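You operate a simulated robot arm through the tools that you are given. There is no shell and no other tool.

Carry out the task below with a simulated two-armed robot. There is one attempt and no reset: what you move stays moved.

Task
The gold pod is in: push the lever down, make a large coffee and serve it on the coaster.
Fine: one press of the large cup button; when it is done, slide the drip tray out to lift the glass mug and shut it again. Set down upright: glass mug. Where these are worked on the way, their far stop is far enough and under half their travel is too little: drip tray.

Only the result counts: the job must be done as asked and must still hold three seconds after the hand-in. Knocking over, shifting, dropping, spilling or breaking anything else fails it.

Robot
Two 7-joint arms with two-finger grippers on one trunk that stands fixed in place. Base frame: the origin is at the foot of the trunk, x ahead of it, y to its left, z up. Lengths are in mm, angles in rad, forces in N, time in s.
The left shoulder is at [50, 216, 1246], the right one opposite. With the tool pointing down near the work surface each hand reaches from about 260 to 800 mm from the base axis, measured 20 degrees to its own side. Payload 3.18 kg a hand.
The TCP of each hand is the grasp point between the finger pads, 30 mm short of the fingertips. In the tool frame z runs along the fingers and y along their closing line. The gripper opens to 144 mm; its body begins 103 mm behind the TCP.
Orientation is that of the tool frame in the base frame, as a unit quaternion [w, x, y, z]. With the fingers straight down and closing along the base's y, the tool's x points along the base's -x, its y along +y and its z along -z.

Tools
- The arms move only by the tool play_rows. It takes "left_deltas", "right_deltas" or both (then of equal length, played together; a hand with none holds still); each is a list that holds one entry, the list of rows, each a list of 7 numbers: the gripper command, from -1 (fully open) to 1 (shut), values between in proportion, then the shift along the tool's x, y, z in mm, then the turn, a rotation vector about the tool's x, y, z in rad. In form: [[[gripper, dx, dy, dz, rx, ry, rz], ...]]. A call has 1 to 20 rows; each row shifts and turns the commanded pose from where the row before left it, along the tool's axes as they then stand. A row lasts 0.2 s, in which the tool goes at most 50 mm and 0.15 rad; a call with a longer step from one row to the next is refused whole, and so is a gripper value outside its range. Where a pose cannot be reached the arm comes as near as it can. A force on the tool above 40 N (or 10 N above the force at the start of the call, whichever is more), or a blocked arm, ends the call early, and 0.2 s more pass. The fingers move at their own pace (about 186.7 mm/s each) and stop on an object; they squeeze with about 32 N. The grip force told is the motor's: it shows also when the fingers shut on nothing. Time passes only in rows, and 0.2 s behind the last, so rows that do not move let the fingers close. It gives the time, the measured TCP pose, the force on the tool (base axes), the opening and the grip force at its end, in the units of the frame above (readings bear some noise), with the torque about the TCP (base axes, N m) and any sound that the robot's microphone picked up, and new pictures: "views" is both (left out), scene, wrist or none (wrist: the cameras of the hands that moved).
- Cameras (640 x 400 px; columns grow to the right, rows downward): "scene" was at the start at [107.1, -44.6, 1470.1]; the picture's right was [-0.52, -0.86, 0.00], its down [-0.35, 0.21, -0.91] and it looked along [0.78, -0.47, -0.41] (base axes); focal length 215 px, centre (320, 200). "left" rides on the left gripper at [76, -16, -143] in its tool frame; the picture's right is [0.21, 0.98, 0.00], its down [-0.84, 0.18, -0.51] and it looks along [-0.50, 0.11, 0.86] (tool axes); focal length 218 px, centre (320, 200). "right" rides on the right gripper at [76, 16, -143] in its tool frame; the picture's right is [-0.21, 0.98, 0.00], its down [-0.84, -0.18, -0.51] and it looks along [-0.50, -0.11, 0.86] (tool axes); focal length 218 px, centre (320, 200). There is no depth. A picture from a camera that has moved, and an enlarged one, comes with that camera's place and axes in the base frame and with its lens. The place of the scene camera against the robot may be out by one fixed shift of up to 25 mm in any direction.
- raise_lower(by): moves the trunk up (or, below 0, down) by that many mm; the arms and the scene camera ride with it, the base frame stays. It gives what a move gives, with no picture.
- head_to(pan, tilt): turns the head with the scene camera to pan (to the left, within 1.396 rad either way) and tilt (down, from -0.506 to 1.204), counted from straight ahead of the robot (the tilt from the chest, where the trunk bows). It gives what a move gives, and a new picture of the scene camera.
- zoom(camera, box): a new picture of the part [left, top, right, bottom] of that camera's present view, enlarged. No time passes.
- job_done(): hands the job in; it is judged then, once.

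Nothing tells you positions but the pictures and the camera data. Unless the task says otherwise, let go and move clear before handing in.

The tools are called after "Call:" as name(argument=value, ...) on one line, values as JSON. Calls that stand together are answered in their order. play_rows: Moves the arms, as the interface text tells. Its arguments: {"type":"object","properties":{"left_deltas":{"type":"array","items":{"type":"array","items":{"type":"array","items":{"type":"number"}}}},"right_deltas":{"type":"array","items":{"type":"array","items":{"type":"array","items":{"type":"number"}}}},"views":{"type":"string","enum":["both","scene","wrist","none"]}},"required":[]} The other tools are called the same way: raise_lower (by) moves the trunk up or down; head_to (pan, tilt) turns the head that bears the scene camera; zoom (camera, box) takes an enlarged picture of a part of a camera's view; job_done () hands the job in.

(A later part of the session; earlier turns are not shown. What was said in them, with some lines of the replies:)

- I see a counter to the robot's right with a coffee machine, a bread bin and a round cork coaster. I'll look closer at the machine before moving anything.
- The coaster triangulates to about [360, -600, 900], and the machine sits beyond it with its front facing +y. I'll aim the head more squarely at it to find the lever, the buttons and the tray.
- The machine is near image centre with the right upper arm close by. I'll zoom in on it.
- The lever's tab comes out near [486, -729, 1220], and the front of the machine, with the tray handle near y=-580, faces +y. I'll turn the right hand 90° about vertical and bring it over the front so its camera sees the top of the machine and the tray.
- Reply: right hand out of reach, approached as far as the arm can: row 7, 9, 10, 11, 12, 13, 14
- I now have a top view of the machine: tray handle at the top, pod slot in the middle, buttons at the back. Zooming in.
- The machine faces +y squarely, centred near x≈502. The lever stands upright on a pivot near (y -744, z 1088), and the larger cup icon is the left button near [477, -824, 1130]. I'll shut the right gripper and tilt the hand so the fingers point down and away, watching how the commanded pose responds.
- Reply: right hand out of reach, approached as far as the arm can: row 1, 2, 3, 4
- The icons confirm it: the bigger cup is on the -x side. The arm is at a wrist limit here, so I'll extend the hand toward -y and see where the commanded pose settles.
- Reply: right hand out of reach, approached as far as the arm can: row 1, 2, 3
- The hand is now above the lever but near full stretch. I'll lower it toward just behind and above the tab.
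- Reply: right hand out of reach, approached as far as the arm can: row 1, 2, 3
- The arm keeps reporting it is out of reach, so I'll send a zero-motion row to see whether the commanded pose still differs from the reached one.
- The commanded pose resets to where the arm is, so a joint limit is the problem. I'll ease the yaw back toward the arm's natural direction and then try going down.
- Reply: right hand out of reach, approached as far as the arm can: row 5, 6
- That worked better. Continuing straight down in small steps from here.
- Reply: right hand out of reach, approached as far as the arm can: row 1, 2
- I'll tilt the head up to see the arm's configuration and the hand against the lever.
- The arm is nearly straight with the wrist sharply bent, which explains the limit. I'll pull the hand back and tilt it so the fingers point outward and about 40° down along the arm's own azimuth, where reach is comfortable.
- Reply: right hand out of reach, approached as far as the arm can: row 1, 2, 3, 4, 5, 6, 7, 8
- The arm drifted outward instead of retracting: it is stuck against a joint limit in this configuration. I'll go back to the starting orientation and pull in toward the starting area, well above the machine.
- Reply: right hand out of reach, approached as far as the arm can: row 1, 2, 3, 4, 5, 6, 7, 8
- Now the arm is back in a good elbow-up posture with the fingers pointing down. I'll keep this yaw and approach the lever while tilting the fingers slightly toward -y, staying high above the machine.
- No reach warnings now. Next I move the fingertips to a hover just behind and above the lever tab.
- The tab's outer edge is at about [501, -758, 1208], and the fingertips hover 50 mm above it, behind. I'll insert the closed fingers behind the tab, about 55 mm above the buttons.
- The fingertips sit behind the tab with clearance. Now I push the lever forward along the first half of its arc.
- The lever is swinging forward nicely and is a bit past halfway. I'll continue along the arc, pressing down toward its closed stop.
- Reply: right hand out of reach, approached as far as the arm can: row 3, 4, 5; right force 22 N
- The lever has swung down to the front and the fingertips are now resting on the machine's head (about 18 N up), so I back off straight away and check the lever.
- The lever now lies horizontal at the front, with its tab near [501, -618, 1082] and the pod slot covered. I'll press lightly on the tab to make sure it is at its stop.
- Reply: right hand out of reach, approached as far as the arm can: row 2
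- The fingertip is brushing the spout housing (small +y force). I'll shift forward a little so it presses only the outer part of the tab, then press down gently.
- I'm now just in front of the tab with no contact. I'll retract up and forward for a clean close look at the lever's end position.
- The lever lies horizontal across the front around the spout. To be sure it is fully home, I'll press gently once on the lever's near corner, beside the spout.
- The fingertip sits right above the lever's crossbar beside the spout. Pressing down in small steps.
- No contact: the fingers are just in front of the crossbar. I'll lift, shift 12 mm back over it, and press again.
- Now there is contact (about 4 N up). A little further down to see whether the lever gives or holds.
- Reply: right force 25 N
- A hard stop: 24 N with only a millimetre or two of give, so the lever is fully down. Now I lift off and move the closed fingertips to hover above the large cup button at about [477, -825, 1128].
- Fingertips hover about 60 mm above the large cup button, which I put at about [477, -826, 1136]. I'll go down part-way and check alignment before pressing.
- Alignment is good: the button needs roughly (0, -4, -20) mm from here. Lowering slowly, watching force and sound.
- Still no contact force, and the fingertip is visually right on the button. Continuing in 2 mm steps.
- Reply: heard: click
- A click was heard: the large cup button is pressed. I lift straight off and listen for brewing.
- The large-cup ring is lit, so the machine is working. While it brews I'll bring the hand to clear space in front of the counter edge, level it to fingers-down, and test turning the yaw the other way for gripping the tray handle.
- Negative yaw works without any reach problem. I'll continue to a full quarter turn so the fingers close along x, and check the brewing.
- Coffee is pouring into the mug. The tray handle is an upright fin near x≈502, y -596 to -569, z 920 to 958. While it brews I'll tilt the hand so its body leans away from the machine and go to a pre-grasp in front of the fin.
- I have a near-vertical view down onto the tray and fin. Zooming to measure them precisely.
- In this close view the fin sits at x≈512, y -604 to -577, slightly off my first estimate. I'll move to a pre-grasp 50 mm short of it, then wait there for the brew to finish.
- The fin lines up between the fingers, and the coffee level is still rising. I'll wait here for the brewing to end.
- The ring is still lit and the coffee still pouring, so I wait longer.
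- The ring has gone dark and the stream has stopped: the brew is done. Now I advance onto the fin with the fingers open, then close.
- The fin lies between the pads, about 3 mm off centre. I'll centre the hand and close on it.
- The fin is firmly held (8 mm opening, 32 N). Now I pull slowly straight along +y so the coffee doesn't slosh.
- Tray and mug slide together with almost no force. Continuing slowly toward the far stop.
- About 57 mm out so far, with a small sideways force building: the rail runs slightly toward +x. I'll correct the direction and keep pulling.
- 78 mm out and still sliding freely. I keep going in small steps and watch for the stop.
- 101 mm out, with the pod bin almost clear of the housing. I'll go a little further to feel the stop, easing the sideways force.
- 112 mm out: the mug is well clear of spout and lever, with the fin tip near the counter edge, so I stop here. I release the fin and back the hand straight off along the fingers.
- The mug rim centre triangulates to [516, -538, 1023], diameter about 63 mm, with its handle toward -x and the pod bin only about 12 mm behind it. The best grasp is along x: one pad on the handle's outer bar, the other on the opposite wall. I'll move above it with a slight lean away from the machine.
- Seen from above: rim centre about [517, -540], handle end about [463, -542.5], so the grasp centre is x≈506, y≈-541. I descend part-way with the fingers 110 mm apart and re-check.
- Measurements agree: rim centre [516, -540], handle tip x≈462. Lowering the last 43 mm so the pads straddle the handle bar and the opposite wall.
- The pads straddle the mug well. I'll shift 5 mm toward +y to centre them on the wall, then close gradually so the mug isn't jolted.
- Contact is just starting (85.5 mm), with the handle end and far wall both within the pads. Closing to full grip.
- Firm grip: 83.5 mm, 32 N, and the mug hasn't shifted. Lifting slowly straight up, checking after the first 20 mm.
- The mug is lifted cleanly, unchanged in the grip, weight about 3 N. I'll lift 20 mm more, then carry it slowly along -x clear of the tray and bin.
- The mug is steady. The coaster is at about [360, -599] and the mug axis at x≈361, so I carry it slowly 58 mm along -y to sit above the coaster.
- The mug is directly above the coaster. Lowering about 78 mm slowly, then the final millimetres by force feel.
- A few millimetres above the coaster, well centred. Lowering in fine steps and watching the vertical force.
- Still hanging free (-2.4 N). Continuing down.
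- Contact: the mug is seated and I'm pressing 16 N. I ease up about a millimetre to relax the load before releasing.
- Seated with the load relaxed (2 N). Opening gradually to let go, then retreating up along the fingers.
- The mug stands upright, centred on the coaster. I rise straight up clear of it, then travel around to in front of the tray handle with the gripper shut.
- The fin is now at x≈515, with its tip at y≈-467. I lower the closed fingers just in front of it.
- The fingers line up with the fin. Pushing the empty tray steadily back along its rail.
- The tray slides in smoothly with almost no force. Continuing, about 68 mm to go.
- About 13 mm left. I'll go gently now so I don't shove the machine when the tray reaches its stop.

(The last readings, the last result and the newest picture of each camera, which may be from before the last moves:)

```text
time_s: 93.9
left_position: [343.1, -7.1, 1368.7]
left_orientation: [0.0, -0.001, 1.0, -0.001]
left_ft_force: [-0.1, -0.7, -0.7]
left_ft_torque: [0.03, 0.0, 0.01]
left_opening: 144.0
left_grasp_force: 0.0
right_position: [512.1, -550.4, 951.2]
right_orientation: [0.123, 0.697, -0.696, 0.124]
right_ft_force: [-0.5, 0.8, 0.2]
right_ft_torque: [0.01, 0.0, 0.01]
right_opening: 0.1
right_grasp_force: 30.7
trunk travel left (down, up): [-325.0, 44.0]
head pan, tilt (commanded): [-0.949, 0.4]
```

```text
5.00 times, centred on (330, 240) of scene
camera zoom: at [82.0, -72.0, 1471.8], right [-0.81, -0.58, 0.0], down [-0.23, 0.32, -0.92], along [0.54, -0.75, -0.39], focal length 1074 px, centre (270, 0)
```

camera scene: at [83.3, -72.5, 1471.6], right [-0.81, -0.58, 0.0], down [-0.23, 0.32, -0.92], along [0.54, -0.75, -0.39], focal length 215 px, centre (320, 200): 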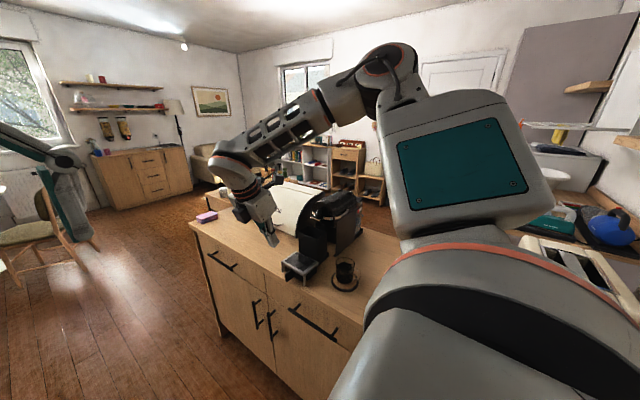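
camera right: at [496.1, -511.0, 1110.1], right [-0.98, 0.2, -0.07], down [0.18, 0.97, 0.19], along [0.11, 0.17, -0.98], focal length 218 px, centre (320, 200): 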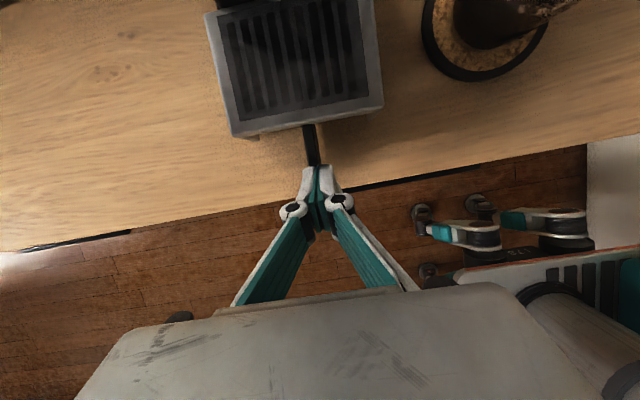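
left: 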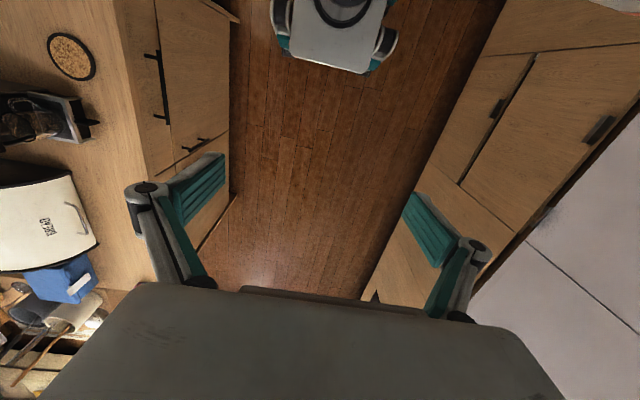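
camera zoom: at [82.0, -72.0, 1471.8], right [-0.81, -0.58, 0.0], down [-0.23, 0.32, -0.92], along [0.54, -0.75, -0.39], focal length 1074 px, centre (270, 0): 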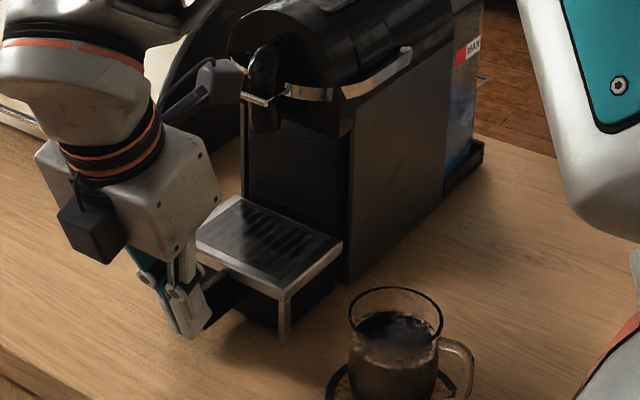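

Call:
play_rows(right_deltas=[[[1, 1.41, 0.05, 0.51, 0, 0, 0], [1, 1.41, 0.05, 0.51, 0, 0, 0]]], views="none")

Call:
play_rows(right_deltas=[[[1, 0.94, 0.03, 0.34, 0, 0, 0], [1, 0.94, 0.03, 0.34, 0, 0, 0]]], views="none")

Call:
zoom(camera="scene", box=[300, 200, 360, 280])

```text
time_s: 94.5
left_position: [342.9, -5.7, 1367.2]
left_orientation: [0.0, 0.0, 1.0, -0.002]
left_ft_force: [-0.5, 0.6, -0.5]
left_ft_torque: [-0.04, 0.01, 0.06]
left_opening: 144.0
left_grasp_force: 0.1
right_position: [511.3, -551.8, 952.3]
right_orientation: [-0.124, -0.696, 0.697, -0.123]
right_ft_force: [-0.2, -0.3, 0.7]
right_ft_torque: [0.01, -0.03, 0.02]
right_opening: 0.0
right_grasp_force: 31.1
trunk travel left (down, up): [-325.0, 44.0]
head pan, tilt (commanded): [-0.949, 0.4]
```

```text
time_s: 95.1
left_position: [342.9, -5.3, 1366.6]
left_orientation: [0.0, -0.001, 1.0, -0.002]
left_ft_force: [-0.4, 0.0, -0.2]
left_ft_torque: [0.02, -0.03, -0.03]
left_opening: 144.3
left_grasp_force: 0.0
right_position: [511.3, -554.3, 951.4]
right_orientation: [0.123, 0.696, -0.696, 0.123]
right_ft_force: [0.6, -0.2, -0.3]
right_ft_torque: [0.01, 0.01, -0.02]
right_opening: 0.1
right_grasp_force: 30.8
trunk travel left (down, up): [-325.0, 44.0]
head pan, tilt (commanded): [-0.949, 0.4]
```

```text
5.00 times, centred on (330, 240) of scene
camera zoom: at [81.9, -72.0, 1471.8], right [-0.81, -0.58, 0.0], down [-0.23, 0.32, -0.92], along [0.54, -0.75, -0.39], focal length 1074 px, centre (270, 0)
```

zoom: 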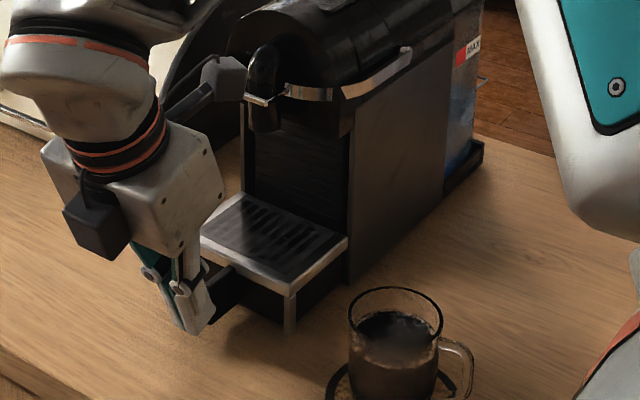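

The frame is back at its original place in the picture. A few 1 mm nudges to feel the closed stop.

Call:
play_rows(right_deltas=[[[1, 0.94, 0.03, 0.34, 0, 0, 0]]], views="none")

Call:
play_rows(right_deltas=[[[1, 0.94, 0.03, 0.34, 0, 0, 0]]], views="none")

Call:
zoom(camera="scene", box=[300, 200, 360, 280])

```text
time_s: 95.5
left_position: [343.1, -6.1, 1367.7]
left_orientation: [0.001, -0.001, 1.0, -0.002]
left_ft_force: [-1.0, -0.1, 0.0]
left_ft_torque: [0.03, -0.01, -0.03]
left_opening: 144.0
left_grasp_force: 0.0
right_position: [512.1, -555.1, 951.6]
right_orientation: [-0.124, -0.696, 0.697, -0.123]
right_ft_force: [0.2, -0.2, 0.3]
right_ft_torque: [0.02, 0.0, 0.02]
right_opening: 0.0
right_grasp_force: 30.3
trunk travel left (down, up): [-325.0, 44.0]
head pan, tilt (commanded): [-0.949, 0.4]
```

```text
time_s: 95.9
left_position: [342.8, -5.7, 1367.6]
left_orientation: [0.0, -0.002, 1.0, -0.002]
left_ft_force: [0.7, 0.1, -0.4]
left_ft_torque: [0.01, -0.01, 0.03]
left_opening: 143.9
left_grasp_force: 0.1
right_position: [512.5, -556.7, 951.3]
right_orientation: [0.123, 0.696, -0.696, 0.124]
right_ft_force: [0.3, 0.5, 0.3]
right_ft_torque: [0.0, 0.0, -0.01]
right_opening: 0.0
right_grasp_force: 31.0
trunk travel left (down, up): [-325.0, 44.0]
head pan, tilt (commanded): [-0.949, 0.4]
```

```text
5.00 times, centred on (330, 240) of scene
camera zoom: at [82.0, -72.0, 1471.8], right [-0.81, -0.58, 0.0], down [-0.23, 0.32, -0.92], along [0.54, -0.75, -0.39], focal length 1074 px, centre (270, 0)
```

zoom: 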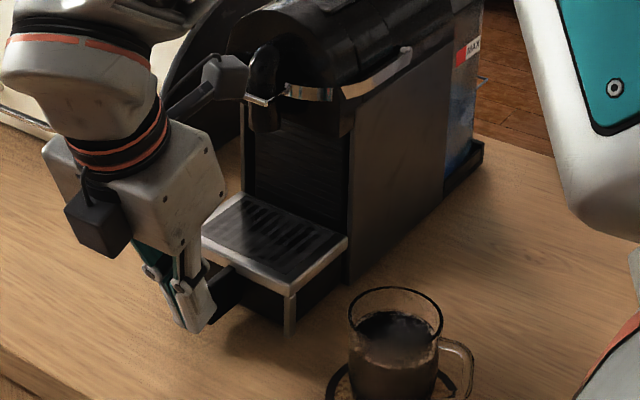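

Call:
zoom(camera="right", box=[220, 60, 420, 240])

Call:
zoom(camera="right", box=[290, 110, 350, 180])

```text
2.22 times, centred on (320, 150) of right
camera zoom: at [494.3, -579.7, 1111.7], right [-0.98, 0.2, -0.07], down [0.18, 0.97, 0.19], along [0.11, 0.17, -0.98], focal length 485 px, centre (320, 311)
```

zoom: 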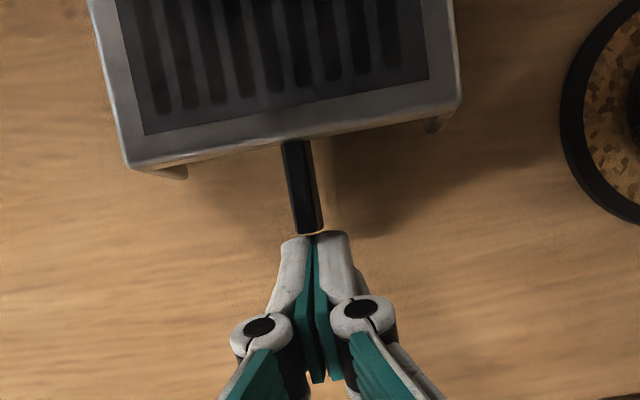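

```text
5.71 times, centred on (320, 145) of right
camera zoom: at [494.3, -579.7, 1111.7], right [-0.98, 0.2, -0.07], down [0.18, 0.97, 0.19], along [0.11, 0.17, -0.98], focal length 1247 px, centre (320, 514)
```

zoom: 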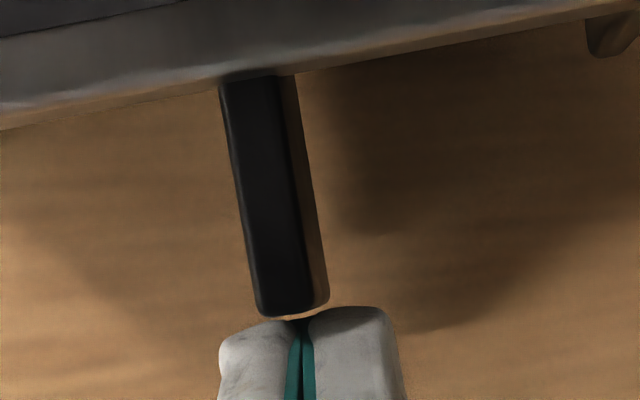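

There's a hair's gap: the tray ran slightly ahead of the fingers. A few more 1 mm nudges until I feel it stop.

Call:
play_rows(right_deltas=[[[1, 0.94, 0.03, 0.34, 0, 0, 0], [1, 0.94, 0.03, 0.34, 0, 0, 0]]], views="none")

Call:
zoom(camera="right", box=[290, 110, 350, 180])

```text
time_s: 96.5
left_position: [342.8, -5.2, 1367.0]
left_orientation: [0.0, 0.0, 1.0, -0.002]
left_ft_force: [0.5, 0.0, -0.2]
left_ft_torque: [-0.01, -0.01, -0.01]
left_opening: 144.0
left_grasp_force: 0.0
right_position: [511.3, -557.5, 952.6]
right_orientation: [-0.123, -0.696, 0.696, -0.123]
right_ft_force: [-1.8, 5.1, 0.0]
right_ft_torque: [0.12, 0.04, -0.03]
right_opening: 5.8
right_grasp_force: 30.7
trunk travel left (down, up): [-325.0, 44.0]
head pan, tilt (commanded): [-0.949, 0.4]
```

```text
5.71 times, centred on (320, 145) of right
camera zoom: at [494.4, -580.7, 1111.6], right [-0.98, 0.2, -0.07], down [0.18, 0.97, 0.19], along [0.11, 0.17, -0.98], focal length 1247 px, centre (320, 514)
```

zoom: 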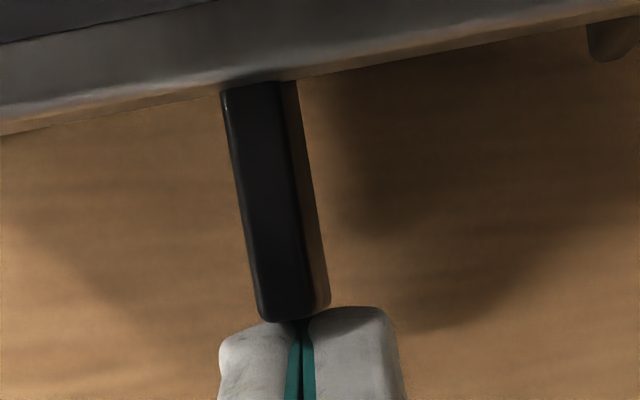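

Firm stop at 5 N with the fin back at its original place (tip y≈-577): the tray is shut. I back off along +y and lift clear.

Call:
play_rows(right_deltas=[[[1, -4.7, 0, -1.7, 0, 0, 0], [1, -9.4, 0, -3.4, 0, 0, 0], [1, -28.2, 0, -10.3, 0, 0, 0], [1, -37.6, 0, -13.7, 0, 0, 0], [1, 13.7, 0, -37.6, 0, 0, 0], [1, 13.7, 0, -37.6, 0, 0, 0], [1, 13.7, 0, -37.6, 0, 0, 0], [1, 13.7, 0, -37.6, 0, 0, 0], [1, 13.7, 0, -37.6, 0, 0, 0]]], views="both")

Call:
zoom(camera="scene", box=[295, 180, 375, 300])

Call:
zoom(camera="right", box=[220, 0, 440, 180])

```text
time_s: 98.5
left_position: [341.3, -5.6, 1367.2]
left_orientation: [0.0, -0.001, 1.0, -0.002]
left_ft_force: [0.3, 0.0, 0.6]
left_ft_torque: [-0.02, 0.0, 0.01]
left_opening: 143.9
left_grasp_force: 0.2
right_position: [507.9, -471.8, 1150.4]
right_orientation: [0.123, 0.697, -0.695, 0.124]
right_ft_force: [-0.4, 0.1, -0.1]
right_ft_torque: [-0.04, -0.01, 0.03]
right_opening: 0.0
right_grasp_force: 30.7
trunk travel left (down, up): [-325.0, 44.0]
head pan, tilt (commanded): [-0.949, 0.4]
camera scene: at [81.3, -71.7, 1471.9], right [-0.81, -0.58, 0.0], down [-0.23, 0.32, -0.92], along [0.54, -0.75, -0.39], focal length 215 px, centre (320, 200)
camera right: at [490.9, -495.4, 1309.2], right [-0.98, 0.2, -0.07], down [0.18, 0.97, 0.19], along [0.11, 0.17, -0.98], focal length 218 px, centre (320, 200)
```

scene: 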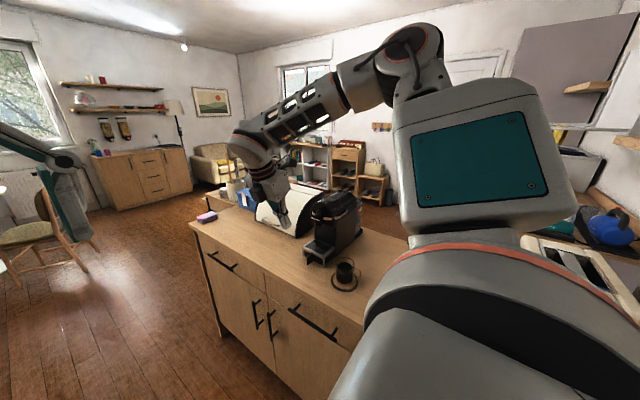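
right: 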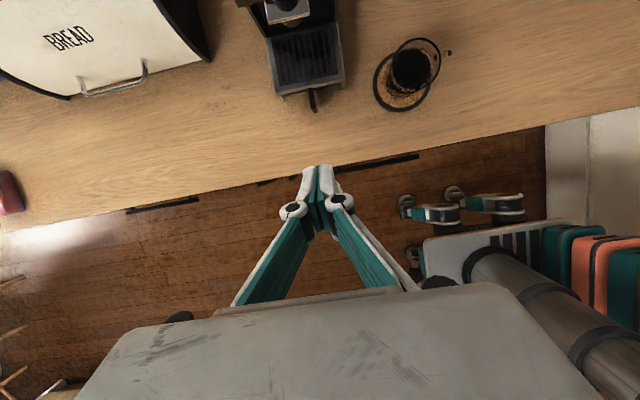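

```text
3.33 times, centred on (335, 240) of scene
camera zoom: at [81.3, -71.7, 1471.9], right [-0.81, -0.58, 0.0], down [-0.23, 0.32, -0.92], along [0.54, -0.75, -0.39], focal length 716 px, centre (270, 67)
```

zoom: 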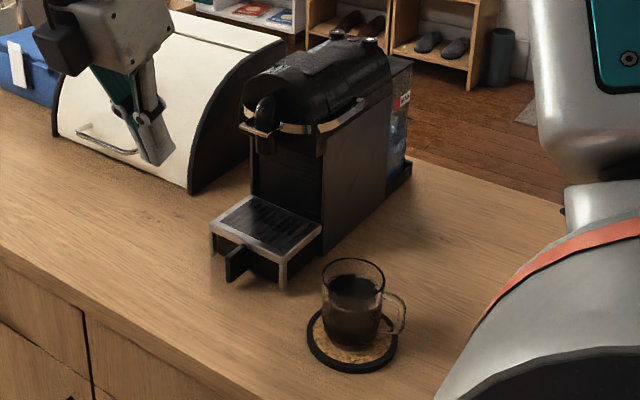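

```text
2.22 times, centred on (330, 90) of right
camera zoom: at [490.9, -495.4, 1309.2], right [-0.98, 0.2, -0.07], down [0.18, 0.97, 0.19], along [0.11, 0.17, -0.98], focal length 485 px, centre (298, 444)
```

zoom: 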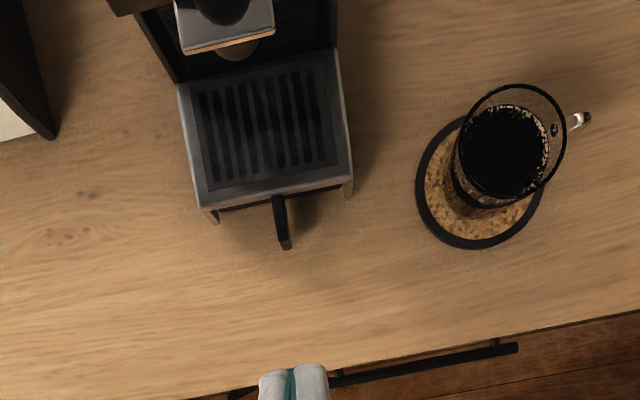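

Everything checks out: lever down, tray shut exactly where it began, mug upright and centred on the coaster, nothing else moved. I'll lift the hand further away, open the empty gripper and take one last look.

Call:
play_rows(right_deltas=[[[0, 13.7, 0, -37.6, 0, 0, 0], [-0.5, 13.7, 0, -37.6, 0, 0, 0], [-0.5, -37.6, 0, -13.7, 0, 0, 0], [-0.5, -28.2, 0, -10.3, 0, 0, 0], [-0.5, 0, 0, 0, 0, 0, 0], [-0.5, 0, 0, 0, 0, 0, 0]]], views="scene")

Call:
zoom(camera="scene", box=[320, 240, 370, 300])

Call:
zoom(camera="scene", box=[295, 180, 375, 280])

```text
time_s: 99.9
left_position: [342.5, -5.1, 1367.4]
left_orientation: [0.0, -0.001, 1.0, -0.002]
left_ft_force: [-0.6, 0.2, 0.4]
left_ft_torque: [-0.01, -0.01, 0.0]
left_opening: 144.0
left_grasp_force: 0.0
right_position: [508.9, -401.9, 1229.1]
right_orientation: [0.123, 0.697, -0.696, 0.123]
right_ft_force: [0.3, 0.0, -0.4]
right_ft_torque: [-0.01, 0.0, 0.02]
right_opening: 107.9
right_grasp_force: 0.0
trunk travel left (down, up): [-325.0, 44.0]
head pan, tilt (commanded): [-0.949, 0.4]
camera scene: at [81.9, -71.8, 1471.8], right [-0.81, -0.58, 0.0], down [-0.23, 0.32, -0.92], along [0.54, -0.75, -0.39], focal length 215 px, centre (320, 200)
```

scene: 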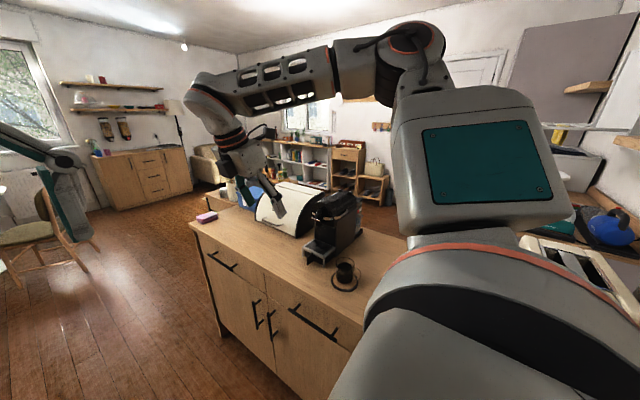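

```text
6.67 times, centred on (345, 270) of scene
camera zoom: at [81.9, -71.8, 1471.8], right [-0.81, -0.58, 0.0], down [-0.23, 0.32, -0.92], along [0.54, -0.75, -0.39], focal length 1432 px, centre (153, -267)
```

zoom: 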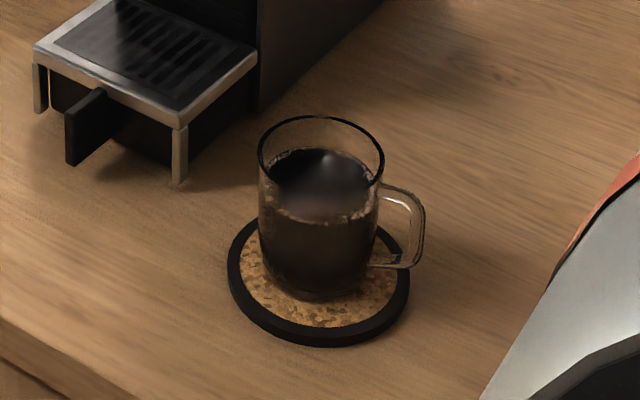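

```text
4.00 times, centred on (335, 230) of scene
camera zoom: at [81.9, -71.8, 1471.8], right [-0.81, -0.58, 0.0], down [-0.23, 0.32, -0.92], along [0.54, -0.75, -0.39], focal length 859 px, centre (260, 80)
```

zoom: 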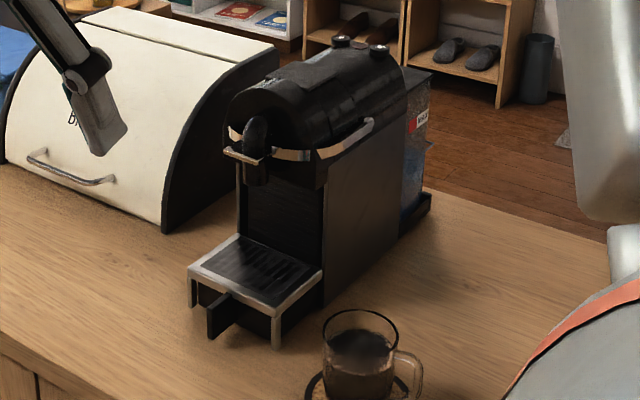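

The large coffee stands upright on the coaster. The lever is down, the tray is shut, the button lights are off, and both hands are clear with nothing else moved, so I'm handing in.

Call:
job_done()

```text
The job is handed in.
```

The large coffee is made and the glass mug is standing upright, centred on the coaster. I've handed the job in, but no verdict has come back yet.

- **Lever:** pushed down to the front. A light extra press met a hard stop, so it is fully closed.
- **Brew:** one press of the large cup button. I heard a single click and the ring lit. I waited for the light to go out and the stream to stop before touching the tray.
- **Drip tray:** pulled out about 112 mm, far enough to free the mug, but I did not feel its far stop. I judged this well past half its travel because the pod bin behind the tray was almost clear of the housing. I pushed it back until it met its stop, and it looks the same as before I moved it.
- **Mug:** gripped across the handle and the opposite wall, then lifted and carried slowly to the coaster. I saw no spill.

I saw nothing else on the counter move, and both hands are clear.
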